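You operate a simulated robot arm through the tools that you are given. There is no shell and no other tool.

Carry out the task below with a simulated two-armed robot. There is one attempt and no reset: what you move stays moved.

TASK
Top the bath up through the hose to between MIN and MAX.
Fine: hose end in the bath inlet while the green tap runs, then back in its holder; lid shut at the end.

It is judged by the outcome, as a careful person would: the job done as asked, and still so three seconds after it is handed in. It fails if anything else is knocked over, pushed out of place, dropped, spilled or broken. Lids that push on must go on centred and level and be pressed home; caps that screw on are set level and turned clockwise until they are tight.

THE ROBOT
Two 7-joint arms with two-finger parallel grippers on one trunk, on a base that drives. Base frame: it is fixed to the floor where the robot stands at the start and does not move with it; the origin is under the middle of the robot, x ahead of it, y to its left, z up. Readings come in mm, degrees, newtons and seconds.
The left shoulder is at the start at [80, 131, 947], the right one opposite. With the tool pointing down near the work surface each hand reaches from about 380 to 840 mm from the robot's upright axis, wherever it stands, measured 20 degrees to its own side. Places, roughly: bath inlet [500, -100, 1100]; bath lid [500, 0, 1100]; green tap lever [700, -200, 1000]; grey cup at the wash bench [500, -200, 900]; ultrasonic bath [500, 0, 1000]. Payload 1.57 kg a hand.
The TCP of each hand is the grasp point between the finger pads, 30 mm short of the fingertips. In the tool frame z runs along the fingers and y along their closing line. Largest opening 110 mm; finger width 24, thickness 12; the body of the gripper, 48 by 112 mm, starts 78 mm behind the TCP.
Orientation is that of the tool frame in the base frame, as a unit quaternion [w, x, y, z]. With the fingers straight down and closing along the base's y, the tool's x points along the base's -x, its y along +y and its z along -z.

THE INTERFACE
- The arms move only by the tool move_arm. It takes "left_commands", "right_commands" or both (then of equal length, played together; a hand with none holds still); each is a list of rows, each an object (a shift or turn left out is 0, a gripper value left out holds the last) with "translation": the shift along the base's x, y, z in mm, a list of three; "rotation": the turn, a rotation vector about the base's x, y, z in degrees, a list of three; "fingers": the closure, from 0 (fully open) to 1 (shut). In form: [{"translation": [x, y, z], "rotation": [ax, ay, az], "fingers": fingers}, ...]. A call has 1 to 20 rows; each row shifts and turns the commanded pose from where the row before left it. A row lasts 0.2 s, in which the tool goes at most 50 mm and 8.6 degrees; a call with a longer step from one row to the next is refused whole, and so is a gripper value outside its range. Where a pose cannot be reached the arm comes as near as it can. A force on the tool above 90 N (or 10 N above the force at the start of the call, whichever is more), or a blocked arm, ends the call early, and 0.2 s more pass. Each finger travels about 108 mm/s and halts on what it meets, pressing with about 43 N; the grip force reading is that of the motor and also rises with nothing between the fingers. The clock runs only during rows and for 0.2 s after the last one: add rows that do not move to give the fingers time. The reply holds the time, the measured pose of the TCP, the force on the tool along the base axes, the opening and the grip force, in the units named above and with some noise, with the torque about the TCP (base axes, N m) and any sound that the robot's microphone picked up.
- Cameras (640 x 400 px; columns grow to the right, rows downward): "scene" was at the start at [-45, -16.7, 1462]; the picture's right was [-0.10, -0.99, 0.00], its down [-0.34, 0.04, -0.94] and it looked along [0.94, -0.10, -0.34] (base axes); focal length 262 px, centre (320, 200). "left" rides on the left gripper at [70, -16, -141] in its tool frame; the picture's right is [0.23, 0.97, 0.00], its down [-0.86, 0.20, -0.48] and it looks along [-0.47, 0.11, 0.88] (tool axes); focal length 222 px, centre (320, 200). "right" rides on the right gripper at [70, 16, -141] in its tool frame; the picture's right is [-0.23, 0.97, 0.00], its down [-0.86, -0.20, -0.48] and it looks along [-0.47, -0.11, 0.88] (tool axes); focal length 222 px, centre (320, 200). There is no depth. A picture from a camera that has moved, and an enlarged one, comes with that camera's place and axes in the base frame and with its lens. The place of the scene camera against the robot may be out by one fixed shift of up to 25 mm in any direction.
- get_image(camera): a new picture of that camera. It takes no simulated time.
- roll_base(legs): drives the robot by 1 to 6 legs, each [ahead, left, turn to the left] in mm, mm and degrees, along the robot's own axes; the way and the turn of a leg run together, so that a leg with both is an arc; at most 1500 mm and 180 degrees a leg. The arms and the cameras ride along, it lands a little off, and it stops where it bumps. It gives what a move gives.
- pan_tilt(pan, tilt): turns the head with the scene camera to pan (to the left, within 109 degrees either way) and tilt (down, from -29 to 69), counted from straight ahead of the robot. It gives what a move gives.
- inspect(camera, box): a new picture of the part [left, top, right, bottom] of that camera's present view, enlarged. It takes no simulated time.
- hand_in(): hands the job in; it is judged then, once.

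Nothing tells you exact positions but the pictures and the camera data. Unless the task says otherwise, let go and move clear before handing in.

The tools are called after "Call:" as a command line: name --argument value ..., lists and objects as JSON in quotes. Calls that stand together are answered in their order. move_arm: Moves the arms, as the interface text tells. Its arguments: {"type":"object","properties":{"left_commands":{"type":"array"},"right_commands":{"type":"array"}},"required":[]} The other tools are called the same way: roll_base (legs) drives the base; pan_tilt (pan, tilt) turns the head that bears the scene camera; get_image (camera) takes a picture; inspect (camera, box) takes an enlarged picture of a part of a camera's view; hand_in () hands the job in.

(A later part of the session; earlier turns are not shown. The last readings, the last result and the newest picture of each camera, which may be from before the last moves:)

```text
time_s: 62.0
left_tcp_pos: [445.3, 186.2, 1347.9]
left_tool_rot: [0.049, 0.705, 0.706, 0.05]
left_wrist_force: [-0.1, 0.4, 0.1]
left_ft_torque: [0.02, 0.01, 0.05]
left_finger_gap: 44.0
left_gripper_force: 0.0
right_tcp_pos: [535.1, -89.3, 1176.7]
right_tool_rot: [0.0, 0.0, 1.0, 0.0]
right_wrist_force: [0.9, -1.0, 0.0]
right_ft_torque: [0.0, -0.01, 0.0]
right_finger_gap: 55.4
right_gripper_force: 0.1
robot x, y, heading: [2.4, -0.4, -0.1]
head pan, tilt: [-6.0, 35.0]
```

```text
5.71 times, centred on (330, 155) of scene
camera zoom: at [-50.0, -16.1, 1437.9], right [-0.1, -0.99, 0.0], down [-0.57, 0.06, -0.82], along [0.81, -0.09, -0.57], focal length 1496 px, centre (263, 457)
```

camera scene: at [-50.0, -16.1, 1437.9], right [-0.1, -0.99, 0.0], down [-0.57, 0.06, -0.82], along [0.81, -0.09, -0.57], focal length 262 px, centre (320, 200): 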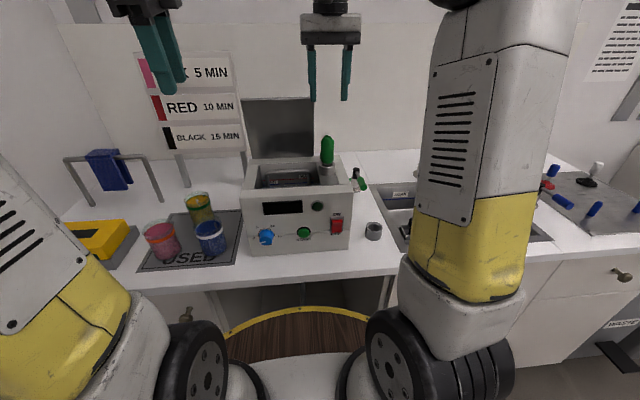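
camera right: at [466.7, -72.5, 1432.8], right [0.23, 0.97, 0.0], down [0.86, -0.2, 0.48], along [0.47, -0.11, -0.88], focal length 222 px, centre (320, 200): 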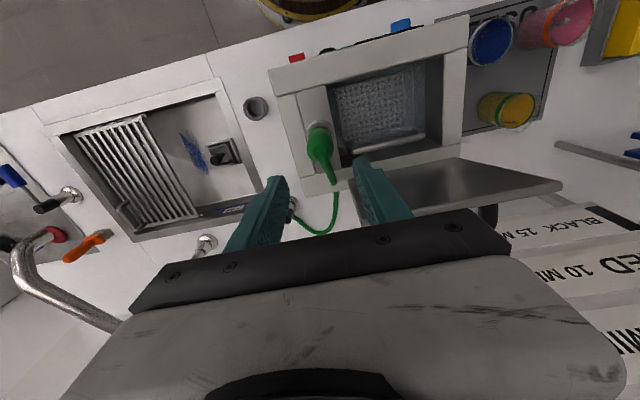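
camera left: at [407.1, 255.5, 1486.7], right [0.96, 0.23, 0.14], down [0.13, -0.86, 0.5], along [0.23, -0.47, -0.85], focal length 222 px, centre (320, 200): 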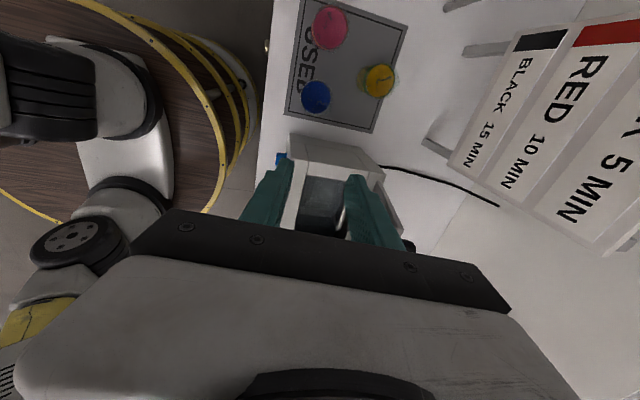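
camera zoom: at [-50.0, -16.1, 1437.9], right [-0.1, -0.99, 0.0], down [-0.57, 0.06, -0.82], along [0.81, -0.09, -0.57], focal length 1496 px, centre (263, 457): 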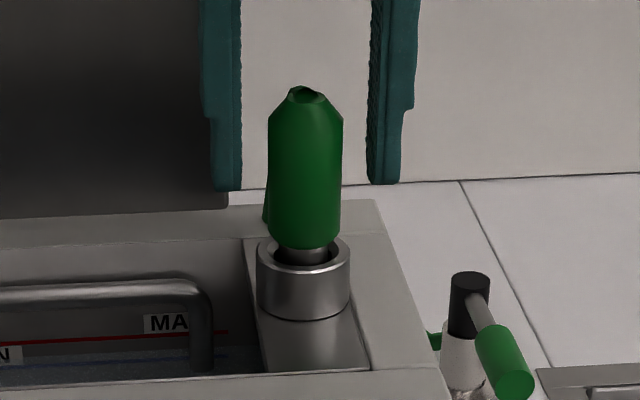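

Call:
move_arm --right_commands '[{"fingers": 0.7}, {"fingers": 1.0}, {"fingers": 1.0}, {"fingers": 1.0}]'

Call:
move_arm --right_commands '[{"translation": [0, 0, 6]}, {"translation": [0, 0, 10]}, {"translation": [0, 0, 12]}, {"translation": [0, 0, 12]}, {"translation": [0, 0, 15]}, {"translation": [0, 0, 0]}]'

Call:
inspect --camera "scene" --box '[270, 80, 390, 210]'

```text
time_s: 63.0
left_tcp_pos: [444.7, 185.9, 1348.1]
left_tool_rot: [0.049, 0.706, 0.705, 0.049]
left_wrist_force: [0.1, 0.0, 0.2]
left_ft_torque: [0.01, 0.03, -0.01]
left_finger_gap: 44.0
left_gripper_force: 0.0
right_tcp_pos: [534.1, -88.2, 1176.6]
right_tool_rot: [0.001, 0.0, 1.0, -0.001]
right_wrist_force: [0.0, -2.9, -0.6]
right_ft_torque: [-0.23, 0.0, -0.01]
right_finger_gap: 30.4
right_gripper_force: 40.0
robot x, y, heading: [-4.1, 1.0, -0.0]
head pan, tilt: [-6.0, 35.0]
```

```text
time_s: 64.4
left_tcp_pos: [444.7, 185.9, 1348.0]
left_tool_rot: [0.049, 0.705, 0.705, 0.05]
left_wrist_force: [0.1, -0.2, -0.2]
left_ft_torque: [-0.01, 0.01, -0.02]
left_finger_gap: 43.7
left_gripper_force: 0.1
right_tcp_pos: [533.6, -89.5, 1232.6]
right_tool_rot: [0.0, 0.0, 1.0, 0.0]
right_wrist_force: [-0.4, 1.1, -1.1]
right_ft_torque: [0.01, 0.0, 0.01]
right_finger_gap: 30.3
right_gripper_force: 39.9
robot x, y, heading: [1.6, -2.2, 0.1]
head pan, tilt: [-6.0, 35.0]
```

```text
3.08 times, centred on (330, 145) of scene
camera zoom: at [-50.0, -16.1, 1437.9], right [-0.1, -0.99, 0.0], down [-0.57, 0.06, -0.82], along [0.81, -0.09, -0.57], focal length 806 px, centre (289, 369)
```

zoom: 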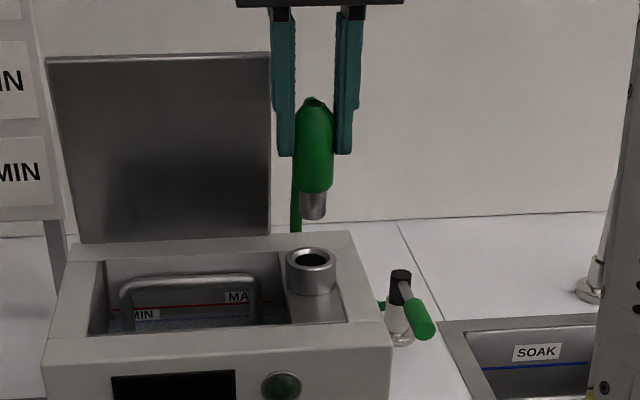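

The nozzle is out cleanly. I carry it back over the grey cup.

Call:
move_arm --right_commands '[{"translation": [-11, -31, 4]}, {"translation": [-12, -32, 0]}, {"translation": [-12, -33, 0]}, {"translation": [-10.5, -33.5, 0]}, {"translation": [0, 0, -40]}, {"translation": [0, 0, -40]}, {"translation": [0, 0, -40]}, {"translation": [0, 0, -40]}, {"translation": [0, 0, 0]}]'

Call:
inspect --camera "right" --box '[200, 60, 420, 240]'

Call:
inspect --camera "scene" --box '[330, 120, 430, 250]'

```text
time_s: 66.4
left_tcp_pos: [445.1, 186.1, 1347.3]
left_tool_rot: [0.048, 0.705, 0.705, 0.05]
left_wrist_force: [0.2, 0.0, -0.3]
left_ft_torque: [0.0, 0.01, -0.01]
left_finger_gap: 44.1
left_gripper_force: 0.0
right_tcp_pos: [487.9, -219.1, 1076.3]
right_tool_rot: [0.0, 0.0, 1.0, 0.0]
right_wrist_force: [0.0, -1.1, -1.3]
right_ft_torque: [0.0, 0.0, -0.04]
right_finger_gap: 30.6
right_gripper_force: 39.8
robot x, y, heading: [0.2, 3.9, 0.1]
head pan, tilt: [-6.0, 35.0]
```

```text
2.22 times, centred on (310, 150) of right
camera zoom: at [419.2, -202.4, 1218.8], right [0.23, 0.97, 0.0], down [0.85, -0.2, 0.48], along [0.47, -0.11, -0.88], focal length 494 px, centre (342, 311)
```

zoom: 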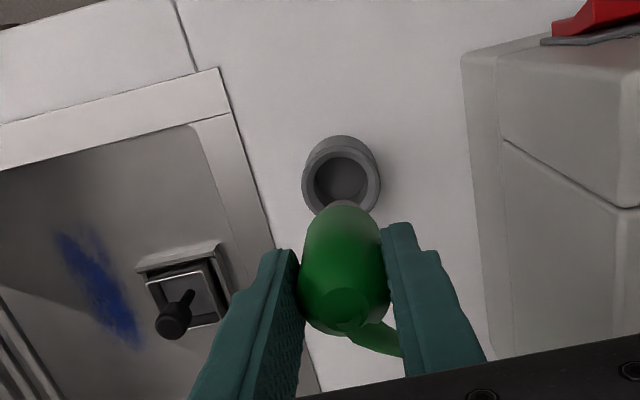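

```text
3.08 times, centred on (380, 185) of scene
camera zoom: at [-50.0, -16.1, 1437.9], right [-0.1, -0.99, 0.0], down [-0.57, 0.06, -0.82], along [0.81, -0.09, -0.57], focal length 806 px, centre (135, 246)
```

zoom: 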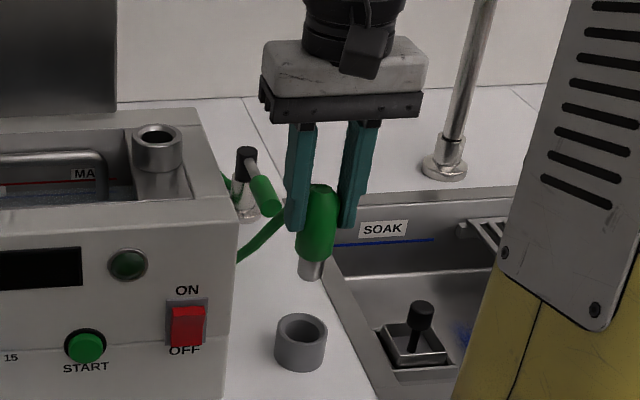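

Aligned as at pick-up. I lower the spout to just above the cup, then continue carefully.

Call:
move_arm --right_commands '[{"translation": [0, 0, -30]}, {"translation": [0, 0, -25]}, {"translation": [0, 0, 0]}]'

Call:
inspect --camera "scene" --box '[340, 180, 410, 250]'

Call:
inspect --camera "right" --box '[240, 80, 380, 200]'

```text
time_s: 67.2
left_tcp_pos: [444.1, 185.5, 1348.0]
left_tool_rot: [0.049, 0.705, 0.706, 0.049]
left_wrist_force: [0.8, 0.8, -1.1]
left_ft_torque: [0.0, 0.01, 0.02]
left_finger_gap: 44.1
left_gripper_force: 0.1
right_tcp_pos: [488.3, -219.1, 1020.0]
right_tool_rot: [0.0, 0.0, 1.0, 0.0]
right_wrist_force: [-0.3, 0.1, -0.8]
right_ft_torque: [-0.03, 0.01, -0.02]
right_finger_gap: 30.6
right_gripper_force: 39.8
robot x, y, heading: [0.1, 3.2, -0.1]
head pan, tilt: [-6.0, 35.0]
```

```text
5.71 times, centred on (375, 215) of scene
camera zoom: at [-50.0, -16.1, 1437.9], right [-0.1, -0.99, 0.0], down [-0.57, 0.06, -0.82], along [0.81, -0.09, -0.57], focal length 1496 px, centre (6, 114)
```

zoom: 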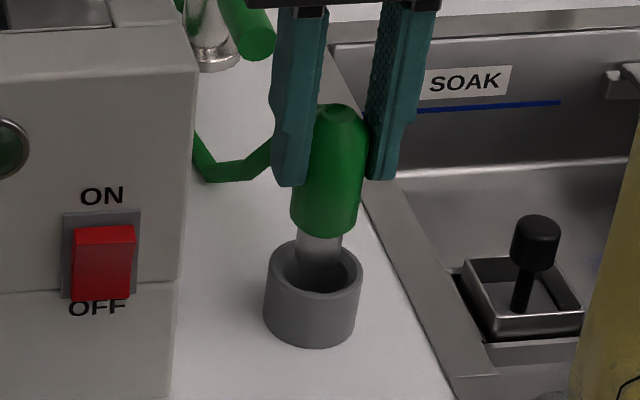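

```text
3.33 times, centred on (310, 140) of right
camera zoom: at [419.3, -203.0, 1163.4], right [0.23, 0.97, 0.0], down [0.86, -0.2, 0.48], along [0.47, -0.11, -0.88], focal length 740 px, centre (353, 400)
```

zoom: 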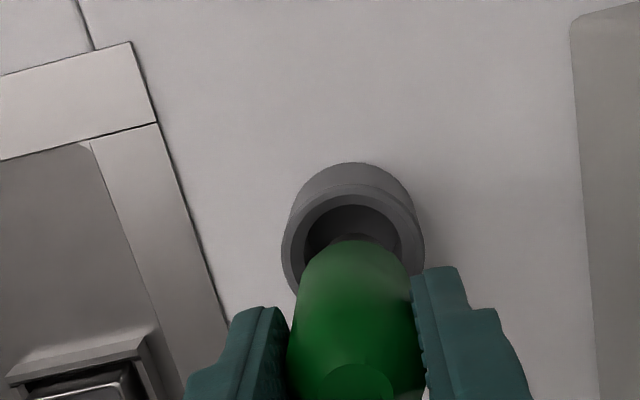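

Call:
move_arm --right_commands '[{"translation": [0, 0.7, -12]}, {"translation": [0, 0, -12]}, {"translation": [0, 0, 0]}]'

Call:
inspect --camera "scene" --box '[340, 180, 410, 250]'

Call:
inspect --camera "right" --box '[240, 80, 380, 200]'

```text
time_s: 68.0
left_tcp_pos: [443.7, 185.9, 1348.0]
left_tool_rot: [0.05, 0.706, 0.705, 0.05]
left_wrist_force: [0.1, 0.7, -1.2]
left_ft_torque: [0.01, -0.01, -0.01]
left_finger_gap: 44.0
left_gripper_force: 0.0
right_tcp_pos: [488.4, -218.4, 996.7]
right_tool_rot: [0.0, -0.001, 1.0, 0.001]
right_wrist_force: [-0.2, -0.1, -0.6]
right_ft_torque: [-0.02, 0.03, 0.01]
right_finger_gap: 30.6
right_gripper_force: 39.7
robot x, y, heading: [0.5, -2.0, -0.0]
head pan, tilt: [-6.0, 35.0]
```

```text
5.71 times, centred on (375, 215) of scene
camera zoom: at [-50.0, -16.1, 1437.9], right [-0.1, -0.99, 0.0], down [-0.57, 0.06, -0.82], along [0.81, -0.09, -0.57], focal length 1496 px, centre (6, 114)
```

zoom: 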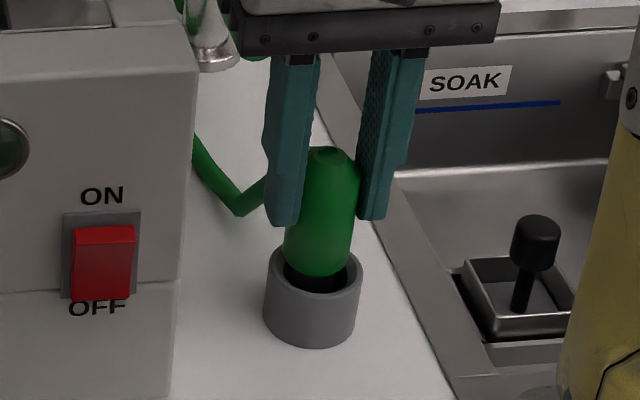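

```text
3.33 times, centred on (310, 140) of right
camera zoom: at [419.6, -202.3, 1139.4], right [0.23, 0.97, 0.0], down [0.86, -0.2, 0.48], along [0.47, -0.11, -0.88], focal length 740 px, centre (353, 400)
```

zoom: 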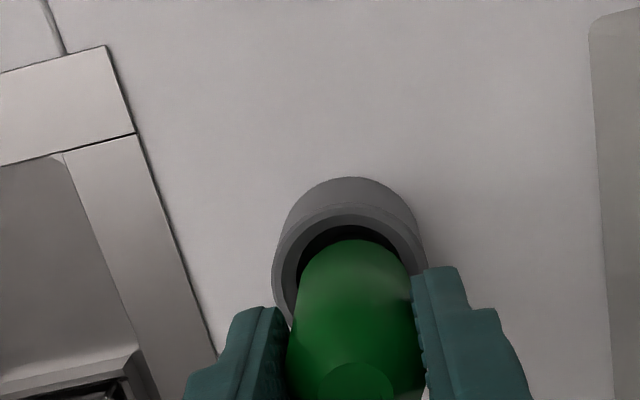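

Call:
move_arm --right_commands '[{"translation": [0, 0.5, -5]}, {"translation": [0, 0, -5]}, {"translation": [0, 0, 0]}]'

Call:
inspect --camera "scene" --box '[340, 180, 410, 250]'

```text
time_s: 68.8
left_tcp_pos: [443.7, 185.1, 1348.0]
left_tool_rot: [0.05, 0.705, 0.705, 0.049]
left_wrist_force: [-0.1, -1.1, -1.0]
left_ft_torque: [0.01, -0.01, -0.02]
left_finger_gap: 44.1
left_gripper_force: 0.0
right_tcp_pos: [489.2, -217.9, 987.8]
right_tool_rot: [0.001, 0.001, 1.0, -0.001]
right_wrist_force: [-7.3, -8.8, 20.2]
right_ft_torque: [-0.46, 0.05, -0.08]
right_finger_gap: 30.3
right_gripper_force: 39.6
robot x, y, heading: [0.3, -3.7, 0.0]
head pan, tilt: [-6.0, 35.0]
```

```text
5.71 times, centred on (375, 215) of scene
camera zoom: at [-50.9, -16.3, 1437.9], right [-0.1, -0.99, 0.0], down [-0.57, 0.06, -0.82], along [0.81, -0.09, -0.57], focal length 1496 px, centre (6, 114)
```

zoom: 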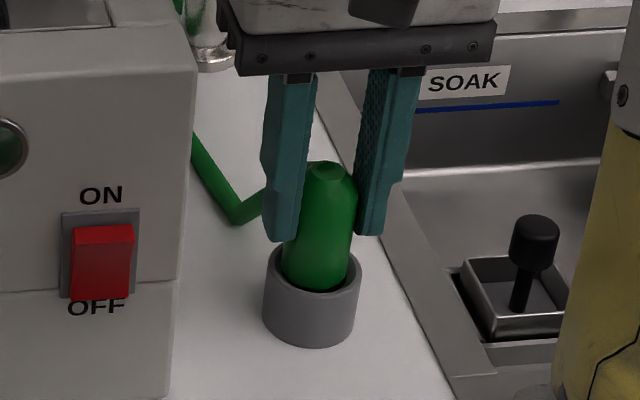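

It touches the cup's +x/+y edge; I shift back by ~1.5 mm and continue down.

Call:
move_arm --right_commands '[{"translation": [0, 0, 2]}, {"translation": [-1.5, -1.5, 0]}, {"translation": [0, 0, 0]}]'

Call:
move_arm --right_commands '[{"translation": [0, 0, -4]}, {"translation": [0, 0, 0]}]'

Call:
inspect --camera "scene" --box '[340, 180, 410, 250]'

```text
time_s: 69.6
left_tcp_pos: [444.2, 185.5, 1348.5]
left_tool_rot: [0.049, 0.705, 0.705, 0.049]
left_wrist_force: [0.7, 0.4, 0.5]
left_ft_torque: [0.04, 0.02, -0.01]
left_finger_gap: 44.2
left_gripper_force: 0.1
right_tcp_pos: [487.9, -219.7, 989.1]
right_tool_rot: [0.0, 0.0, 1.0, 0.0]
right_wrist_force: [-0.1, 0.6, -1.0]
right_ft_torque: [0.01, -0.01, -0.01]
right_finger_gap: 30.5
right_gripper_force: 39.9
robot x, y, heading: [5.1, -3.2, 0.1]
head pan, tilt: [-6.0, 35.0]
```

```text
time_s: 70.2
left_tcp_pos: [444.3, 185.7, 1348.6]
left_tool_rot: [0.049, 0.705, 0.706, 0.05]
left_wrist_force: [0.2, 0.7, 0.9]
left_ft_torque: [0.02, 0.04, -0.02]
left_finger_gap: 44.0
left_gripper_force: 0.0
right_tcp_pos: [487.9, -219.7, 984.5]
right_tool_rot: [0.002, 0.0, 1.0, 0.0]
right_wrist_force: [-3.8, -6.1, 21.9]
right_ft_torque: [-0.58, 0.08, -0.02]
right_finger_gap: 30.5
right_gripper_force: 39.8
robot x, y, heading: [-1.2, -1.7, 0.1]
head pan, tilt: [-6.0, 35.0]
```

```text
5.71 times, centred on (375, 215) of scene
camera zoom: at [-50.7, -16.1, 1437.9], right [-0.1, -0.99, 0.0], down [-0.57, 0.06, -0.82], along [0.81, -0.09, -0.57], focal length 1496 px, centre (6, 114)
```

zoom: 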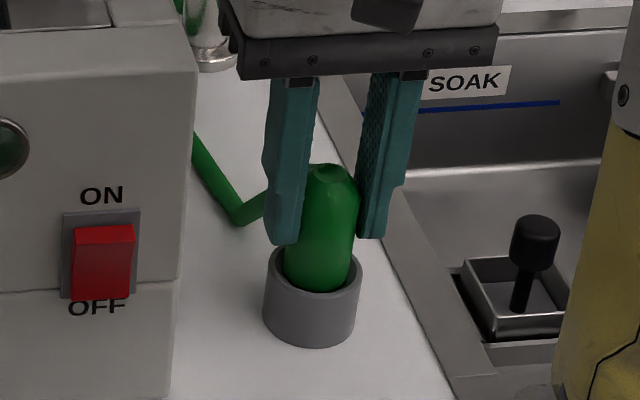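

The nozzle top and cup overlap match the original picture, so it is seated. I ease off and release.

Call:
move_arm --right_commands '[{"translation": [-0.5, -0.7, 1]}, {"translation": [0, 0, 0]}, {"fingers": 0.66}, {"fingers": 0.6}, {"fingers": 0.55}, {"translation": [0, 0, 0]}]'

Call:
inspect --camera "scene" --box '[340, 180, 410, 250]'

Call:
inspect --camera "right" --box '[200, 60, 420, 240]'

```text
time_s: 71.6
left_tcp_pos: [444.8, 186.1, 1348.4]
left_tool_rot: [0.049, 0.705, 0.705, 0.05]
left_wrist_force: [-0.9, -0.2, 0.2]
left_ft_torque: [0.02, 0.01, 0.0]
left_finger_gap: 44.0
left_gripper_force: 0.0
right_tcp_pos: [486.4, -220.0, 985.8]
right_tool_rot: [-0.001, 0.0, 1.0, 0.0]
right_wrist_force: [-0.1, 0.3, 0.3]
right_ft_torque: [-0.01, 0.0, 0.0]
right_finger_gap: 49.7
right_gripper_force: 0.2
robot x, y, heading: [-1.6, 1.2, 0.1]
head pan, tilt: [-6.0, 35.0]
```

```text
5.71 times, centred on (375, 215) of scene
camera zoom: at [-50.0, -16.1, 1437.9], right [-0.1, -0.99, 0.0], down [-0.57, 0.06, -0.82], along [0.81, -0.09, -0.57], focal length 1496 px, centre (6, 114)
```

zoom: 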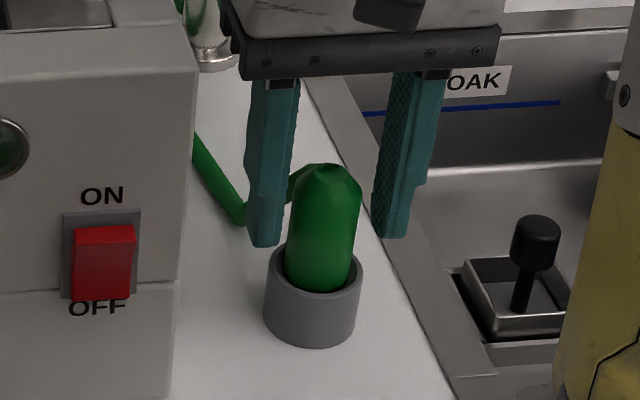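

```text
2.22 times, centred on (310, 150) of right
camera zoom: at [417.8, -203.6, 1128.7], right [0.23, 0.97, 0.0], down [0.86, -0.2, 0.48], along [0.47, -0.11, -0.88], focal length 494 px, centre (342, 311)
```

zoom: 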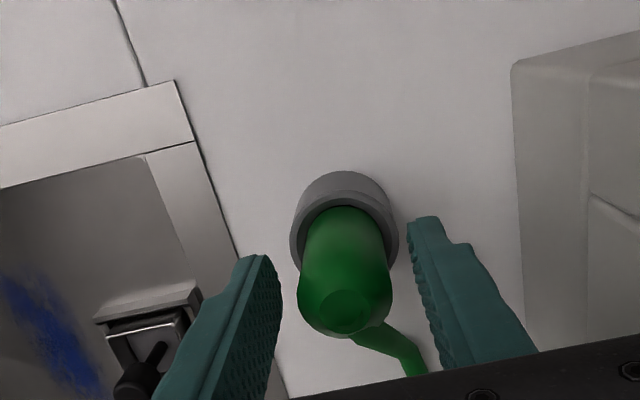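

The nozzle is back upright in its holder. The right hand withdraws up and back; the left hand returns above the lid handle.

Call:
move_arm --right_commands '[{"translation": [0, 0, 30]}, {"translation": [0, 0, 40]}, {"translation": [0, 0, 40]}, {"translation": [0, 0, 40]}, {"translation": [-20, -20, 30]}, {"translation": [-20, -20, 20]}, {"translation": [0, 0, 0]}]' --left_commands '[{"translation": [0, -40, 0]}, {"translation": [25, -40, 0]}, {"translation": [40, -25, 0]}, {"translation": [40, -25, 0]}, {"translation": [40, -20, 0]}, {"translation": [41, -10, -8]}, {"translation": [0, 0, 0]}]'

Call:
get_image --camera "scene"

Call:
inspect --camera "left" --box '[200, 40, 440, 260]'

```text
time_s: 73.2
left_tcp_pos: [629.8, 25.4, 1340.9]
left_tool_rot: [0.05, 0.705, 0.705, 0.05]
left_wrist_force: [0.8, 0.5, 0.6]
left_ft_torque: [0.0, 0.01, 0.02]
left_finger_gap: 44.3
left_gripper_force: 0.0
right_tcp_pos: [446.0, -260.4, 1187.4]
right_tool_rot: [0.0, 0.0, 1.0, -0.001]
right_wrist_force: [0.6, -0.7, 0.2]
right_ft_torque: [-0.01, 0.0, -0.01]
right_finger_gap: 49.6
right_gripper_force: 0.0
robot x, y, heading: [-1.6, -1.4, -0.0]
head pan, tilt: [-6.0, 35.0]
```

```text
taken
camera scene: at [-49.9, -16.2, 1437.9], right [-0.1, -0.99, 0.0], down [-0.57, 0.06, -0.82], along [0.81, -0.09, -0.57], focal length 262 px, centre (320, 200)
```

scene: 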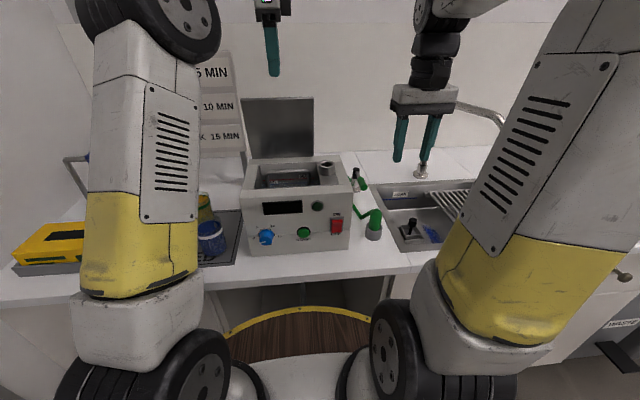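

```text
1.82 times, centred on (320, 150) of left
camera zoom: at [593.1, 94.2, 1479.0], right [0.96, 0.23, 0.14], down [0.13, -0.86, 0.5], along [0.23, -0.47, -0.85], focal length 404 px, centre (320, 291)
```

zoom: 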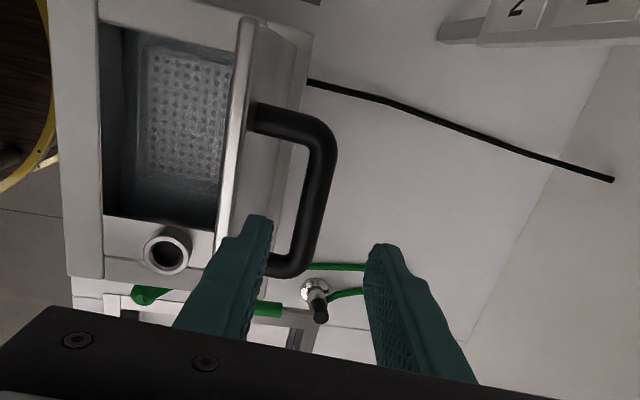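

Call:
move_arm --left_commands '[{"translation": [2, 0, -20]}, {"translation": [2, 0, -20]}, {"translation": [0, 0, -22]}, {"translation": [0, 0, -20]}, {"translation": [0, 0, 0]}]'

Call:
inspect --camera "left" --box '[200, 40, 440, 260]'

```text
time_s: 74.4
left_tcp_pos: [634.5, 25.2, 1258.7]
left_tool_rot: [0.051, 0.705, 0.705, 0.05]
left_wrist_force: [0.5, -0.7, -0.7]
left_ft_torque: [-0.03, 0.02, 0.02]
left_finger_gap: 43.9
left_gripper_force: 0.0
right_tcp_pos: [447.0, -258.5, 1187.0]
right_tool_rot: [0.0, 0.0, 1.0, 0.0]
right_wrist_force: [0.1, -0.6, 0.0]
right_ft_torque: [-0.04, -0.01, 0.03]
right_finger_gap: 49.3
right_gripper_force: 0.1
robot x, y, heading: [-2.3, -0.6, -0.0]
head pan, tilt: [-6.0, 35.0]
```

```text
1.82 times, centred on (320, 150) of left
camera zoom: at [596.8, 95.1, 1397.3], right [0.96, 0.23, 0.14], down [0.13, -0.85, 0.5], along [0.23, -0.47, -0.85], focal length 404 px, centre (320, 291)
```

zoom: 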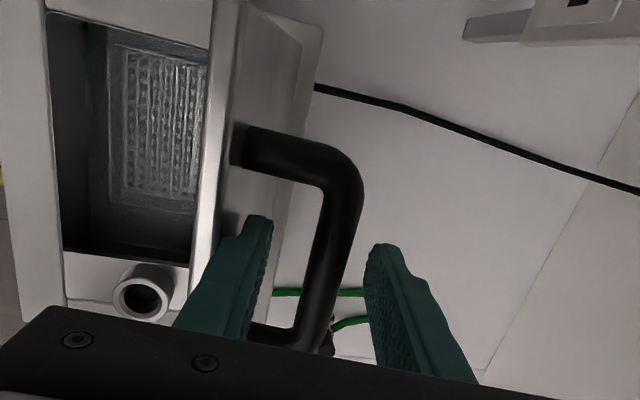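

The bar is between the fingers. I narrow the cage and draw the lid back toward me.

Call:
move_arm --left_commands '[{"fingers": 0.77}, {"fingers": 0.77}, {"translation": [-12, 0, 1]}, {"translation": [-14, 0, 0]}, {"translation": [-14, 0, -1]}, {"translation": [-14, 0, -3]}, {"translation": [-14, 0, -5]}, {"translation": [0, 0, 0]}]'

Call:
inspect --camera "scene" --box '[230, 60, 350, 210]'

Call:
inspect --camera "left" --box '[200, 40, 440, 260]'

```text
time_s: 76.2
left_tcp_pos: [565.1, 26.9, 1251.3]
left_tool_rot: [0.049, 0.706, 0.705, 0.049]
left_wrist_force: [1.1, 0.4, 0.8]
left_ft_torque: [0.0, 0.03, -0.02]
left_finger_gap: 26.5
left_gripper_force: 0.4
right_tcp_pos: [446.4, -260.3, 1187.2]
right_tool_rot: [0.0, 0.0, 1.0, 0.0]
right_wrist_force: [0.3, -0.3, -0.7]
right_ft_torque: [-0.01, 0.01, -0.03]
right_finger_gap: 49.5
right_gripper_force: 0.1
robot x, y, heading: [0.6, -0.2, 0.1]
head pan, tilt: [-6.0, 35.0]
```

```text
2.67 times, centred on (290, 135) of scene
camera zoom: at [-49.9, -16.1, 1437.9], right [-0.1, -0.99, 0.0], down [-0.57, 0.06, -0.82], along [0.81, -0.09, -0.57], focal length 698 px, centre (400, 373)
```

zoom: 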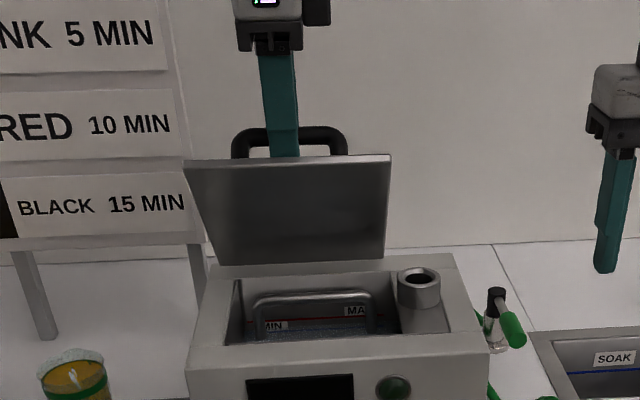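

```text
1.82 times, centred on (320, 150) of left
camera zoom: at [529.3, 95.4, 1388.8], right [0.96, 0.23, 0.14], down [0.13, -0.85, 0.5], along [0.23, -0.47, -0.85], focal length 404 px, centre (320, 291)
```

zoom: 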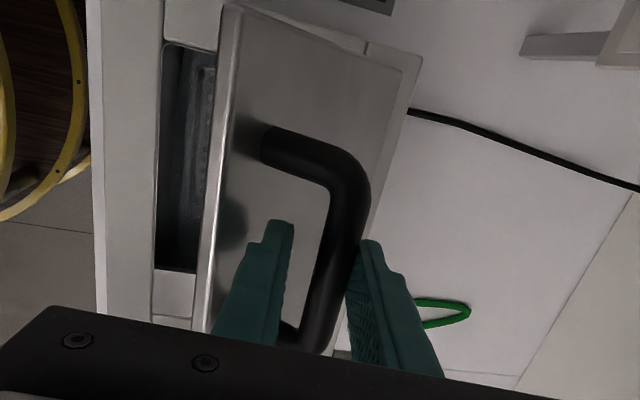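

Now I grip the bar and retrace the opening arc downward.

Call:
move_arm --left_commands '[{"fingers": 1.0}, {"fingers": 1.0}, {"fingers": 1.0}, {"translation": [-16, 0, -7], "rotation": [0, -6, 0]}, {"translation": [-15.6, 0, -8.7], "rotation": [0, -6, 0]}, {"translation": [-14.7, 0, -10.3], "rotation": [0, -6, 0]}, {"translation": [0, 0, 0]}]'

Call:
inspect --camera "scene" --box '[230, 60, 350, 210]'

```text
time_s: 77.8
left_tcp_pos: [519.6, 26.4, 1225.0]
left_tool_rot: [0.159, 0.69, 0.688, 0.158]
left_wrist_force: [5.2, -2.3, -10.2]
left_ft_torque: [0.22, 0.08, -0.74]
left_finger_gap: 16.0
left_gripper_force: 31.3
right_tcp_pos: [447.8, -261.6, 1187.5]
right_tool_rot: [0.0, 0.0, 1.0, 0.0]
right_wrist_force: [0.5, -0.8, 0.4]
right_ft_torque: [-0.02, -0.02, 0.0]
right_finger_gap: 49.4
right_gripper_force: 0.0
robot x, y, heading: [4.4, 1.2, 0.2]
head pan, tilt: [-6.0, 35.0]
```

```text
2.67 times, centred on (290, 135) of scene
camera zoom: at [-49.4, -16.4, 1437.9], right [-0.1, -0.99, 0.0], down [-0.57, 0.06, -0.82], along [0.81, -0.09, -0.57], focal length 698 px, centre (400, 373)
```

zoom: 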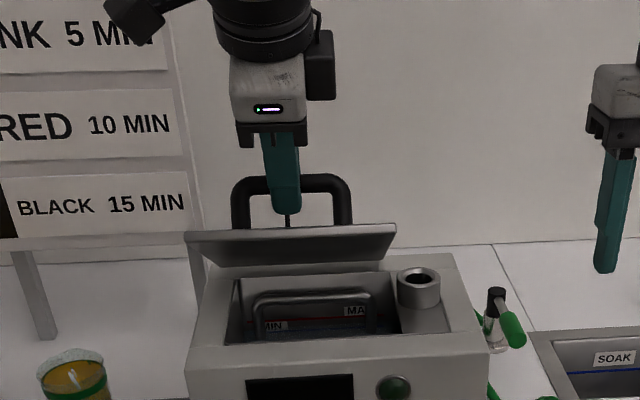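

Call:
move_arm --left_commands '[{"translation": [-13.5, 0, -11.7], "rotation": [0, -6, 0]}, {"translation": [-12.2, 0, -13.1], "rotation": [0, -6, 0]}, {"translation": [-10.8, 0, -14.3], "rotation": [0, -6, 0]}, {"translation": [-7, 0, -13], "rotation": [0, -6, 0]}, {"translation": [0, 0, 0]}]'

Call:
inspect --camera "scene" --box '[200, 80, 420, 260]'

Call:
inspect --camera "left" --box '[200, 40, 440, 260]'

```text
time_s: 79.0
left_tcp_pos: [474.3, 25.8, 1171.3]
left_tool_rot: [0.298, 0.642, 0.64, 0.299]
left_wrist_force: [4.1, -6.5, -2.3]
left_ft_torque: [0.69, -0.12, -0.5]
left_finger_gap: 15.6
left_gripper_force: 30.8
right_tcp_pos: [446.7, -260.5, 1187.2]
right_tool_rot: [0.0, -0.001, 1.0, 0.001]
right_wrist_force: [-0.2, 0.6, -0.1]
right_ft_torque: [0.0, 0.0, -0.01]
right_finger_gap: 49.7
right_gripper_force: 0.1
robot x, y, heading: [0.2, 0.4, -0.2]
head pan, tilt: [-6.0, 35.0]
```

```text
2.22 times, centred on (310, 170) of scene
camera zoom: at [-49.9, -16.5, 1437.9], right [-0.1, -0.99, 0.0], down [-0.57, 0.06, -0.82], along [0.81, -0.09, -0.57], focal length 582 px, centre (342, 267)
```

zoom: 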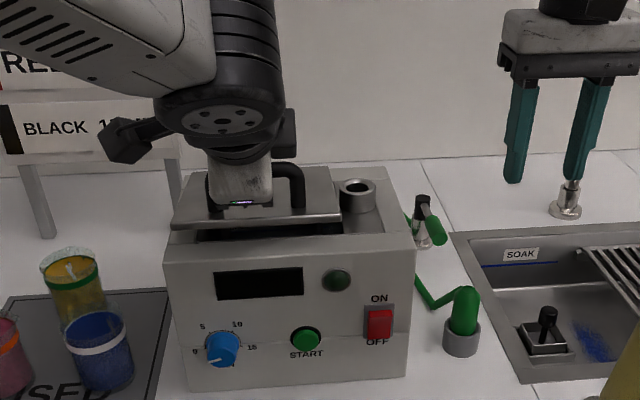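

```text
1.82 times, centred on (320, 150) of left
camera zoom: at [355.9, 95.3, 1250.9], right [0.63, 0.23, 0.75], down [-0.24, -0.86, 0.46], along [0.74, -0.47, -0.48], focal length 404 px, centre (320, 291)
```

zoom: 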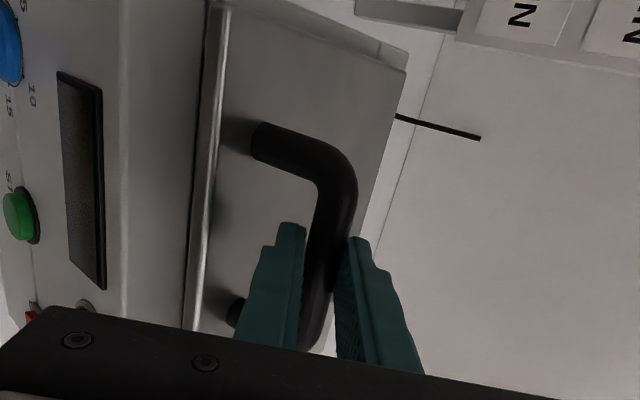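

Nearly closed. I lower the last bit gently.

Call:
move_arm --left_commands '[{"translation": [-2, 0, -8], "rotation": [0, -2, 0]}, {"translation": [-1.5, 0, -8], "rotation": [0, -2, 0]}, {"translation": [-1, 0, -6], "rotation": [0, -1, 0]}, {"translation": [0, 0, 0]}]'

Call:
inspect --camera "scene" --box '[200, 80, 420, 260]'

Call:
inspect --camera "left" --box '[200, 40, 440, 260]'

```text
time_s: 80.0
left_tcp_pos: [469.5, 25.7, 1150.1]
left_tool_rot: [0.326, 0.627, 0.627, 0.327]
left_wrist_force: [-21.8, -2.5, 5.5]
left_ft_torque: [0.56, 0.15, -0.46]
left_finger_gap: 15.8
left_gripper_force: 31.0
right_tcp_pos: [446.6, -260.5, 1188.2]
right_tool_rot: [0.0, 0.0, 1.0, 0.0]
right_wrist_force: [0.0, 0.5, -0.4]
right_ft_torque: [-0.01, 0.01, -0.03]
right_finger_gap: 49.4
right_gripper_force: 0.1
robot x, y, heading: [1.1, 0.7, -0.2]
head pan, tilt: [-6.0, 35.0]
```

```text
2.22 times, centred on (310, 170) of scene
camera zoom: at [-51.4, -16.2, 1437.9], right [-0.1, -0.99, 0.0], down [-0.57, 0.06, -0.82], along [0.82, -0.09, -0.57], focal length 582 px, centre (342, 267)
```

zoom: 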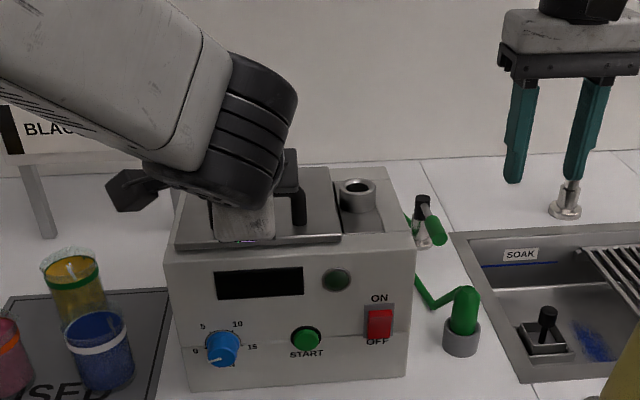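

```text
1.82 times, centred on (320, 150) of left
camera zoom: at [344.1, 95.7, 1219.0], right [0.56, 0.23, 0.8], down [-0.28, -0.86, 0.44], along [0.78, -0.47, -0.41], focal length 404 px, centre (320, 291)
```

zoom: 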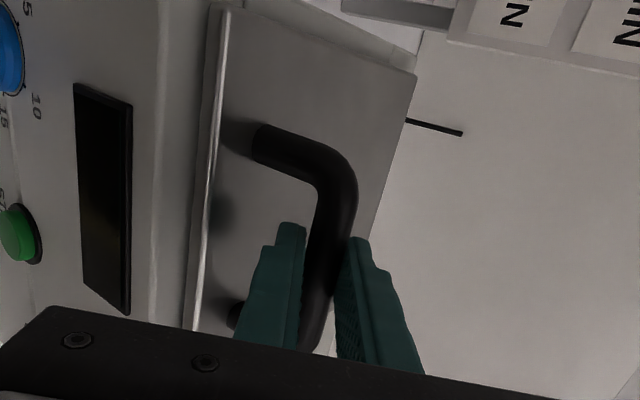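

Call:
move_arm --left_commands '[{"translation": [-2.5, 0, -2]}, {"translation": [0, 0, -3]}, {"translation": [0, 0, 0]}]'

Call:
inspect --camera "scene" --box '[240, 150, 360, 220]'

```text
time_s: 80.8
left_tcp_pos: [469.5, 26.5, 1147.7]
left_tool_rot: [0.328, 0.626, 0.627, 0.328]
left_wrist_force: [-5.3, 2.2, 23.1]
left_ft_torque: [0.68, -0.27, -0.43]
left_finger_gap: 15.8
left_gripper_force: 30.9
right_tcp_pos: [446.9, -260.6, 1187.5]
right_tool_rot: [0.0, 0.001, 1.0, 0.0]
right_wrist_force: [-0.5, -1.3, -0.4]
right_ft_torque: [-0.01, 0.0, -0.04]
right_finger_gap: 49.5
right_gripper_force: 0.1
robot x, y, heading: [1.4, -4.0, 0.3]
head pan, tilt: [-6.0, 35.0]
```

```text
5.33 times, centred on (300, 185) of scene
camera zoom: at [-50.7, -16.1, 1437.9], right [-0.1, -0.99, 0.0], down [-0.57, 0.06, -0.82], along [0.81, -0.09, -0.57], focal length 1397 px, centre (427, 280)
```

zoom: 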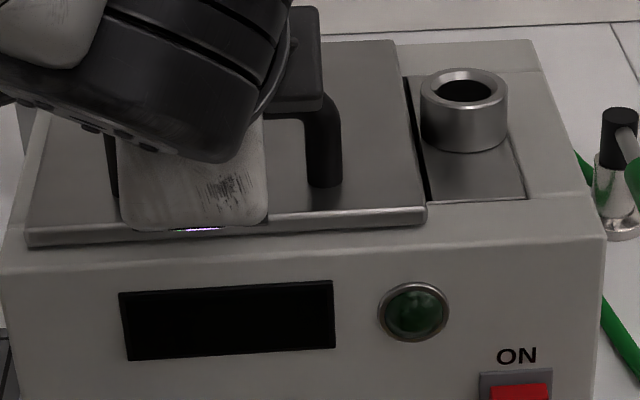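

The lid is down with a firm 23 N on its seat. I ease off, open the fingers and back out the way I came in.

Call:
move_arm --left_commands '[{"translation": [0, 0, 2]}, {"fingers": 0.75}, {"fingers": 0.68}, {"fingers": 0.68}, {"translation": [0, 0, 0]}]'

Call:
move_arm --left_commands '[{"translation": [-10, 0, 6]}, {"translation": [-18, 0, 11]}, {"translation": [-20, 0, 14]}, {"translation": [-15, 0, 25]}, {"translation": [0, 10, 40]}, {"translation": [0, 30, 30]}, {"translation": [0, 40, 20]}, {"translation": [0, 40, 0]}, {"translation": [0, 0, 0]}]'

Call:
get_image --camera "scene"

Call:
inspect --camera "scene" --box '[220, 130, 420, 260]'

```text
time_s: 82.0
left_tcp_pos: [468.3, 25.8, 1147.5]
left_tool_rot: [0.326, 0.628, 0.627, 0.327]
left_wrist_force: [0.0, 0.2, 0.7]
left_ft_torque: [-0.03, -0.04, -0.02]
left_finger_gap: 35.2
left_gripper_force: 0.0
right_tcp_pos: [447.5, -260.7, 1186.8]
right_tool_rot: [-0.001, -0.001, 1.0, 0.0]
right_wrist_force: [-0.6, -0.4, -0.1]
right_ft_torque: [0.02, -0.02, -0.03]
right_finger_gap: 49.7
right_gripper_force: 0.0
robot x, y, heading: [-0.7, 0.2, -0.1]
head pan, tilt: [-6.0, 35.0]
```

```text
time_s: 84.0
left_tcp_pos: [406.5, 147.2, 1293.3]
left_tool_rot: [0.327, 0.627, 0.627, 0.326]
left_wrist_force: [-0.3, -0.3, -0.5]
left_ft_torque: [0.02, -0.03, 0.02]
left_finger_gap: 35.2
left_gripper_force: 0.0
right_tcp_pos: [446.1, -259.2, 1187.7]
right_tool_rot: [-0.001, 0.0, 1.0, 0.0]
right_wrist_force: [0.5, -0.5, 0.2]
right_ft_torque: [-0.01, 0.03, -0.01]
right_finger_gap: 49.6
right_gripper_force: 0.1
robot x, y, heading: [3.4, 1.9, -0.4]
head pan, tilt: [-6.0, 35.0]
```

```text
taken
camera scene: at [-50.1, -16.1, 1437.9], right [-0.1, -0.99, 0.0], down [-0.57, 0.06, -0.82], along [0.81, -0.09, -0.57], focal length 262 px, centre (320, 200)
```

scene: 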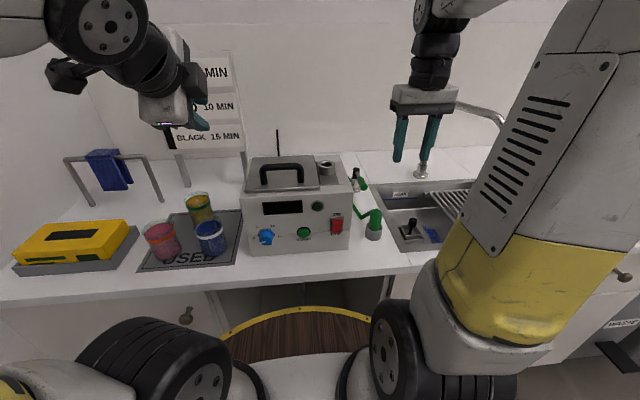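

```text
3.08 times, centred on (320, 195) of scene
camera zoom: at [-50.1, -16.1, 1437.9], right [-0.1, -0.99, 0.0], down [-0.57, 0.06, -0.82], along [0.81, -0.09, -0.57], focal length 806 px, centre (320, 215)
```

zoom: 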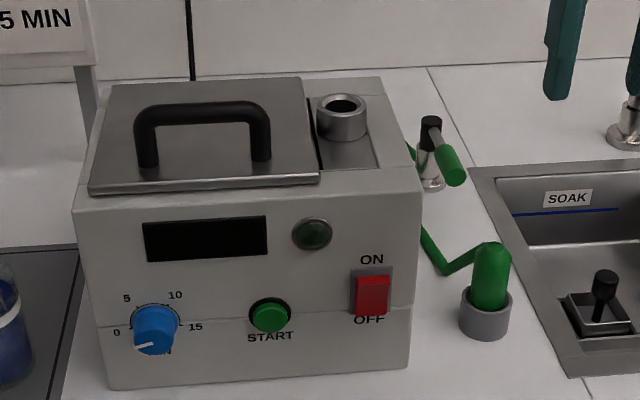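

Lid shut, hose holstered, all else as it was. The lever tip looks perhaps 1 px off its original place, so I check it from the same right-camera pose as before.

Call:
move_arm --right_commands '[{"translation": [37, 7.6, 0]}, {"translation": [37, 7.6, 0]}, {"translation": [37, 7.6, 0]}, {"translation": [37, 7.6, 0]}, {"translation": [36, 7.6, 0]}, {"translation": [0, 0, -40]}, {"translation": [0, 0, -39]}, {"translation": [0, 0, 0]}]'

Call:
inspect --camera "right" --box '[260, 110, 400, 240]'

Call:
inspect --camera "scene" --box '[340, 150, 410, 250]'

```text
time_s: 85.8
left_tcp_pos: [406.9, 146.9, 1294.0]
left_tool_rot: [0.327, 0.627, 0.627, 0.326]
left_wrist_force: [-0.2, -0.1, -0.3]
left_ft_torque: [-0.01, -0.01, 0.02]
left_finger_gap: 35.1
left_gripper_force: 0.1
right_tcp_pos: [630.6, -222.7, 1105.9]
right_tool_rot: [0.0, 0.001, 1.0, 0.0]
right_wrist_force: [-2.0, 0.0, 0.2]
right_ft_torque: [0.04, -0.02, 0.02]
right_finger_gap: 49.5
right_gripper_force: 0.0
robot x, y, heading: [-2.2, -1.9, -0.1]
head pan, tilt: [-6.0, 35.0]
```

```text
3.08 times, centred on (330, 175) of right
camera zoom: at [561.8, -206.1, 1249.3], right [0.23, 0.97, 0.0], down [0.86, -0.2, 0.48], along [0.47, -0.11, -0.88], focal length 684 px, centre (289, 277)
```

zoom: 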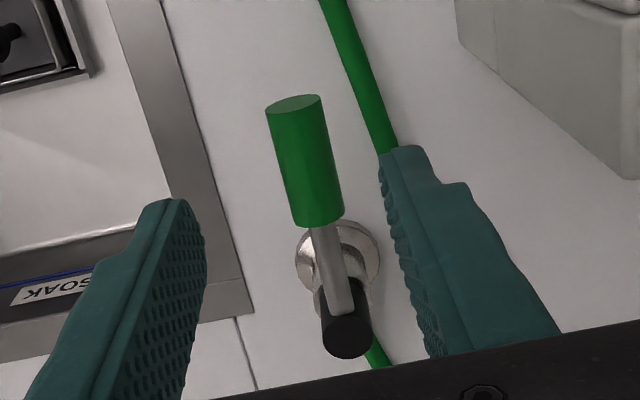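

```text
4.00 times, centred on (375, 200) of scene
camera zoom: at [-50.0, -16.1, 1437.9], right [-0.1, -0.99, 0.0], down [-0.57, 0.06, -0.82], along [0.81, -0.09, -0.57], focal length 1048 px, centre (100, 200)
```

zoom: 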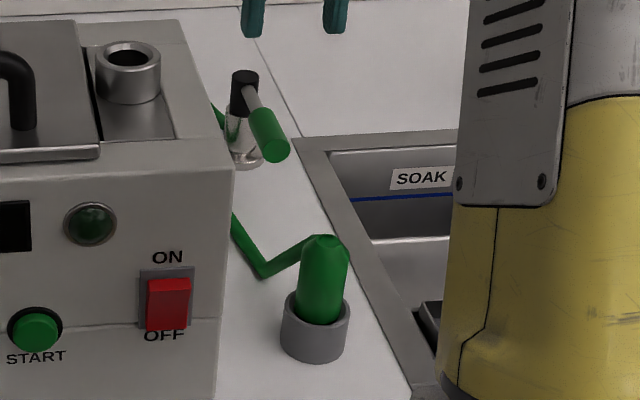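

The lever is within about 0.7° of its original closed position. To be safe I grip it once more squarely at y≈-219 and nudge it fully closed.

Call:
move_arm --right_commands '[{"translation": [12, 1.5, -40]}, {"translation": [12, 0, -40]}, {"translation": [0, 0, -30]}, {"translation": [0, 0, -17]}, {"translation": [0, 0, 0]}]'

Call:
move_arm --right_commands '[{"fingers": 0.75}, {"fingers": 0.85}, {"fingers": 0.85}, {"translation": [0, 1, 0]}, {"translation": [0, 0, 0]}]'

Call:
inspect --camera "right" --box '[260, 110, 400, 240]'

```text
time_s: 87.0
left_tcp_pos: [406.9, 146.8, 1293.8]
left_tool_rot: [0.327, 0.627, 0.627, 0.327]
left_wrist_force: [-0.2, 0.1, -0.2]
left_ft_torque: [0.02, 0.01, 0.0]
left_finger_gap: 35.0
left_gripper_force: 0.1
right_tcp_pos: [654.5, -221.3, 979.7]
right_tool_rot: [0.0, 0.001, 1.0, -0.001]
right_wrist_force: [-0.7, -0.3, 0.3]
right_ft_torque: [0.02, -0.02, 0.01]
right_finger_gap: 49.3
right_gripper_force: 0.1
robot x, y, heading: [-4.8, -1.7, 0.0]
head pan, tilt: [-6.0, 35.0]
```

```text
time_s: 88.2
left_tcp_pos: [405.7, 146.1, 1293.9]
left_tool_rot: [0.327, 0.627, 0.627, 0.326]
left_wrist_force: [-0.3, 0.0, -0.1]
left_ft_torque: [0.0, 0.02, -0.03]
left_finger_gap: 35.1
left_gripper_force: 0.2
right_tcp_pos: [654.6, -219.7, 979.8]
right_tool_rot: [-0.001, 0.0, 1.0, 0.0]
right_wrist_force: [-0.1, -2.2, -3.2]
right_ft_torque: [-0.06, -0.18, -0.1]
right_finger_gap: 22.6
right_gripper_force: 35.0
robot x, y, heading: [1.0, -0.3, 0.2]
head pan, tilt: [-6.0, 35.0]
```

```text
3.08 times, centred on (330, 175) of right
camera zoom: at [585.5, -203.5, 1122.2], right [0.23, 0.97, 0.0], down [0.86, -0.2, 0.48], along [0.47, -0.11, -0.88], focal length 684 px, centre (289, 277)
```

zoom: 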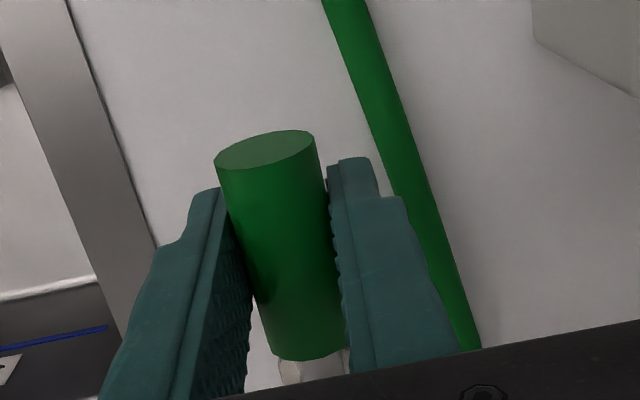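

Call:
move_arm --right_commands '[{"translation": [0, 0.8, 0]}, {"translation": [0, 0, 0]}]'

Call:
move_arm --right_commands '[{"fingers": 0.65}, {"fingers": 0.55}, {"fingers": 0.55}, {"fingers": 0.55}, {"translation": [0, 0, 30]}, {"translation": [0, 0, 40]}, {"translation": [-12, 0, 30]}, {"translation": [-12, 0, 26]}, {"translation": [0, 0, 0]}]'

Call:
inspect --camera "right" --box '[260, 110, 400, 240]'

```text
time_s: 88.8
left_tcp_pos: [406.9, 145.4, 1293.6]
left_tool_rot: [0.326, 0.627, 0.628, 0.326]
left_wrist_force: [0.2, 0.0, -0.4]
left_ft_torque: [-0.02, 0.01, 0.01]
left_finger_gap: 35.3
left_gripper_force: 0.0
right_tcp_pos: [655.9, -219.3, 980.7]
right_tool_rot: [0.0, 0.0, 1.0, 0.0]
right_wrist_force: [0.4, -4.9, -1.3]
right_ft_torque: [-0.05, 0.26, -0.25]
right_finger_gap: 22.7
right_gripper_force: 35.7
robot x, y, heading: [-1.5, 0.0, -0.0]
head pan, tilt: [-6.0, 35.0]
```

```text
time_s: 90.8
left_tcp_pos: [407.0, 147.0, 1293.6]
left_tool_rot: [0.326, 0.627, 0.627, 0.327]
left_wrist_force: [-0.7, 0.5, 0.1]
left_ft_torque: [-0.01, -0.01, -0.02]
left_finger_gap: 35.3
left_gripper_force: 0.0
right_tcp_pos: [631.2, -218.3, 1105.0]
right_tool_rot: [0.0, 0.0, 1.0, 0.001]
right_wrist_force: [-0.6, 0.8, -0.7]
right_ft_torque: [-0.01, -0.03, 0.01]
right_finger_gap: 49.5
right_gripper_force: 0.0
robot x, y, heading: [-0.5, -4.0, 0.0]
head pan, tilt: [-6.0, 35.0]
```

```text
3.08 times, centred on (330, 175) of right
camera zoom: at [562.1, -202.6, 1247.5], right [0.23, 0.97, 0.0], down [0.86, -0.2, 0.48], along [0.47, -0.11, -0.88], focal length 684 px, centre (289, 277)
```

zoom: 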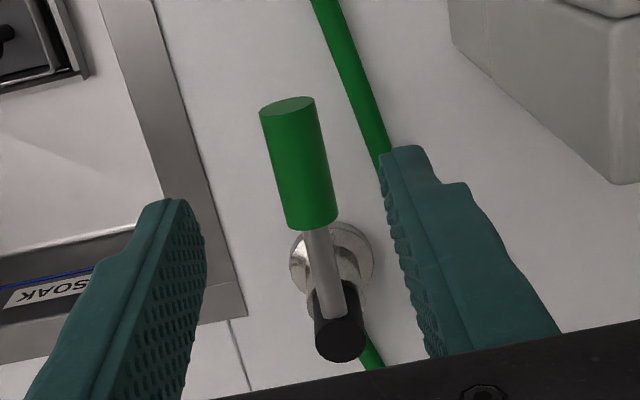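

The lever now rests against its closed position. I retreat the right hand and take a final look.

Call:
move_arm --right_commands '[{"translation": [0, -5, 40]}, {"translation": [0, -5, 40]}, {"translation": [-35, -8, 20]}, {"translation": [-40, -8, 10]}, {"translation": [-40, -8, 10]}, {"translation": [-40, -8, 0]}, {"translation": [-30, 0, 0]}, {"translation": [0, 0, 0]}, {"translation": [0, 0, 0]}, {"translation": [0, 0, 0]}]'

Call:
get_image --camera "scene"

Call:
inspect --camera "scene" --box '[220, 130, 420, 260]'

Call:
inspect --camera "right" --box '[250, 40, 450, 200]'

```text
time_s: 93.0
left_tcp_pos: [406.5, 146.6, 1294.5]
left_tool_rot: [0.327, 0.627, 0.628, 0.326]
left_wrist_force: [0.5, -0.6, -0.5]
left_ft_torque: [-0.01, 0.0, -0.01]
left_finger_gap: 35.2
left_gripper_force: 0.1
right_tcp_pos: [444.3, -261.1, 1227.3]
right_tool_rot: [0.0, 0.0, 1.0, 0.0]
right_wrist_force: [1.0, -0.1, -0.4]
right_ft_torque: [-0.01, 0.01, 0.01]
right_finger_gap: 49.4
right_gripper_force: 0.2
robot x, y, heading: [0.9, -1.1, -0.2]
head pan, tilt: [-6.0, 35.0]
```

```text
taken
camera scene: at [-50.1, -16.1, 1437.9], right [-0.1, -0.99, 0.0], down [-0.57, 0.06, -0.82], along [0.81, -0.09, -0.57], focal length 262 px, centre (320, 200)
```

scene: 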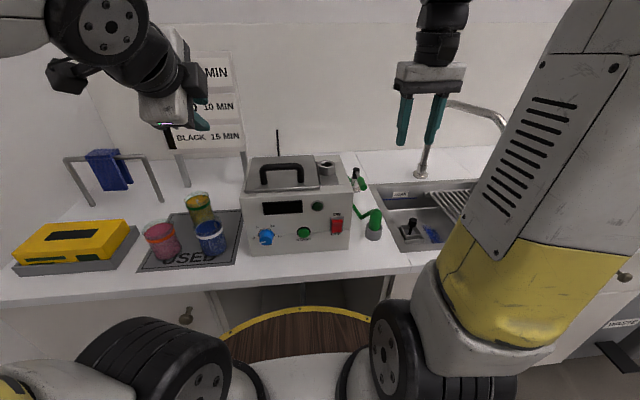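

```text
3.08 times, centred on (320, 195) of scene
camera zoom: at [-50.1, -16.1, 1437.9], right [-0.1, -0.99, 0.0], down [-0.57, 0.06, -0.82], along [0.81, -0.09, -0.57], focal length 806 px, centre (320, 215)
```

zoom: 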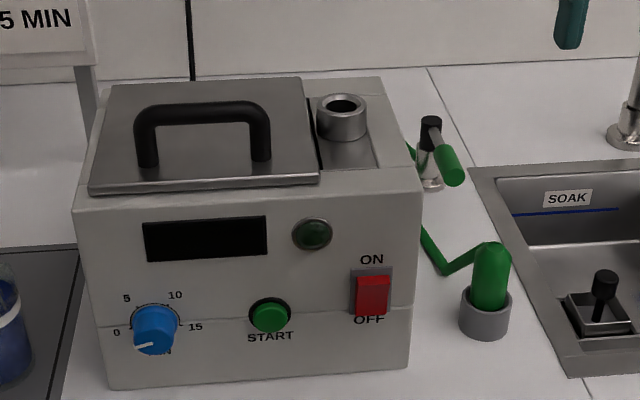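

```text
2.50 times, centred on (350, 120) of right
camera zoom: at [376.0, -244.4, 1369.0], right [0.23, 0.97, 0.0], down [0.86, -0.2, 0.48], along [0.47, -0.11, -0.88], focal length 555 px, centre (245, 400)
```

zoom: 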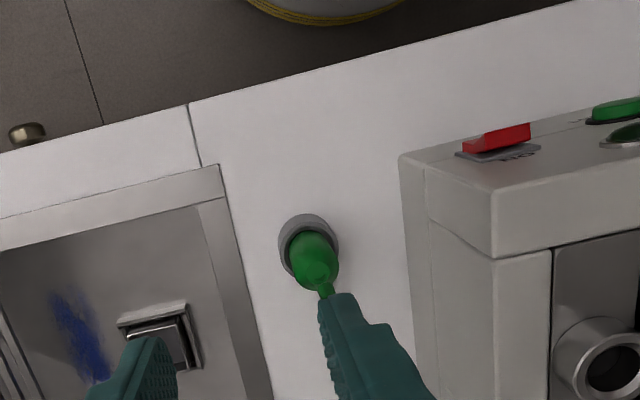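

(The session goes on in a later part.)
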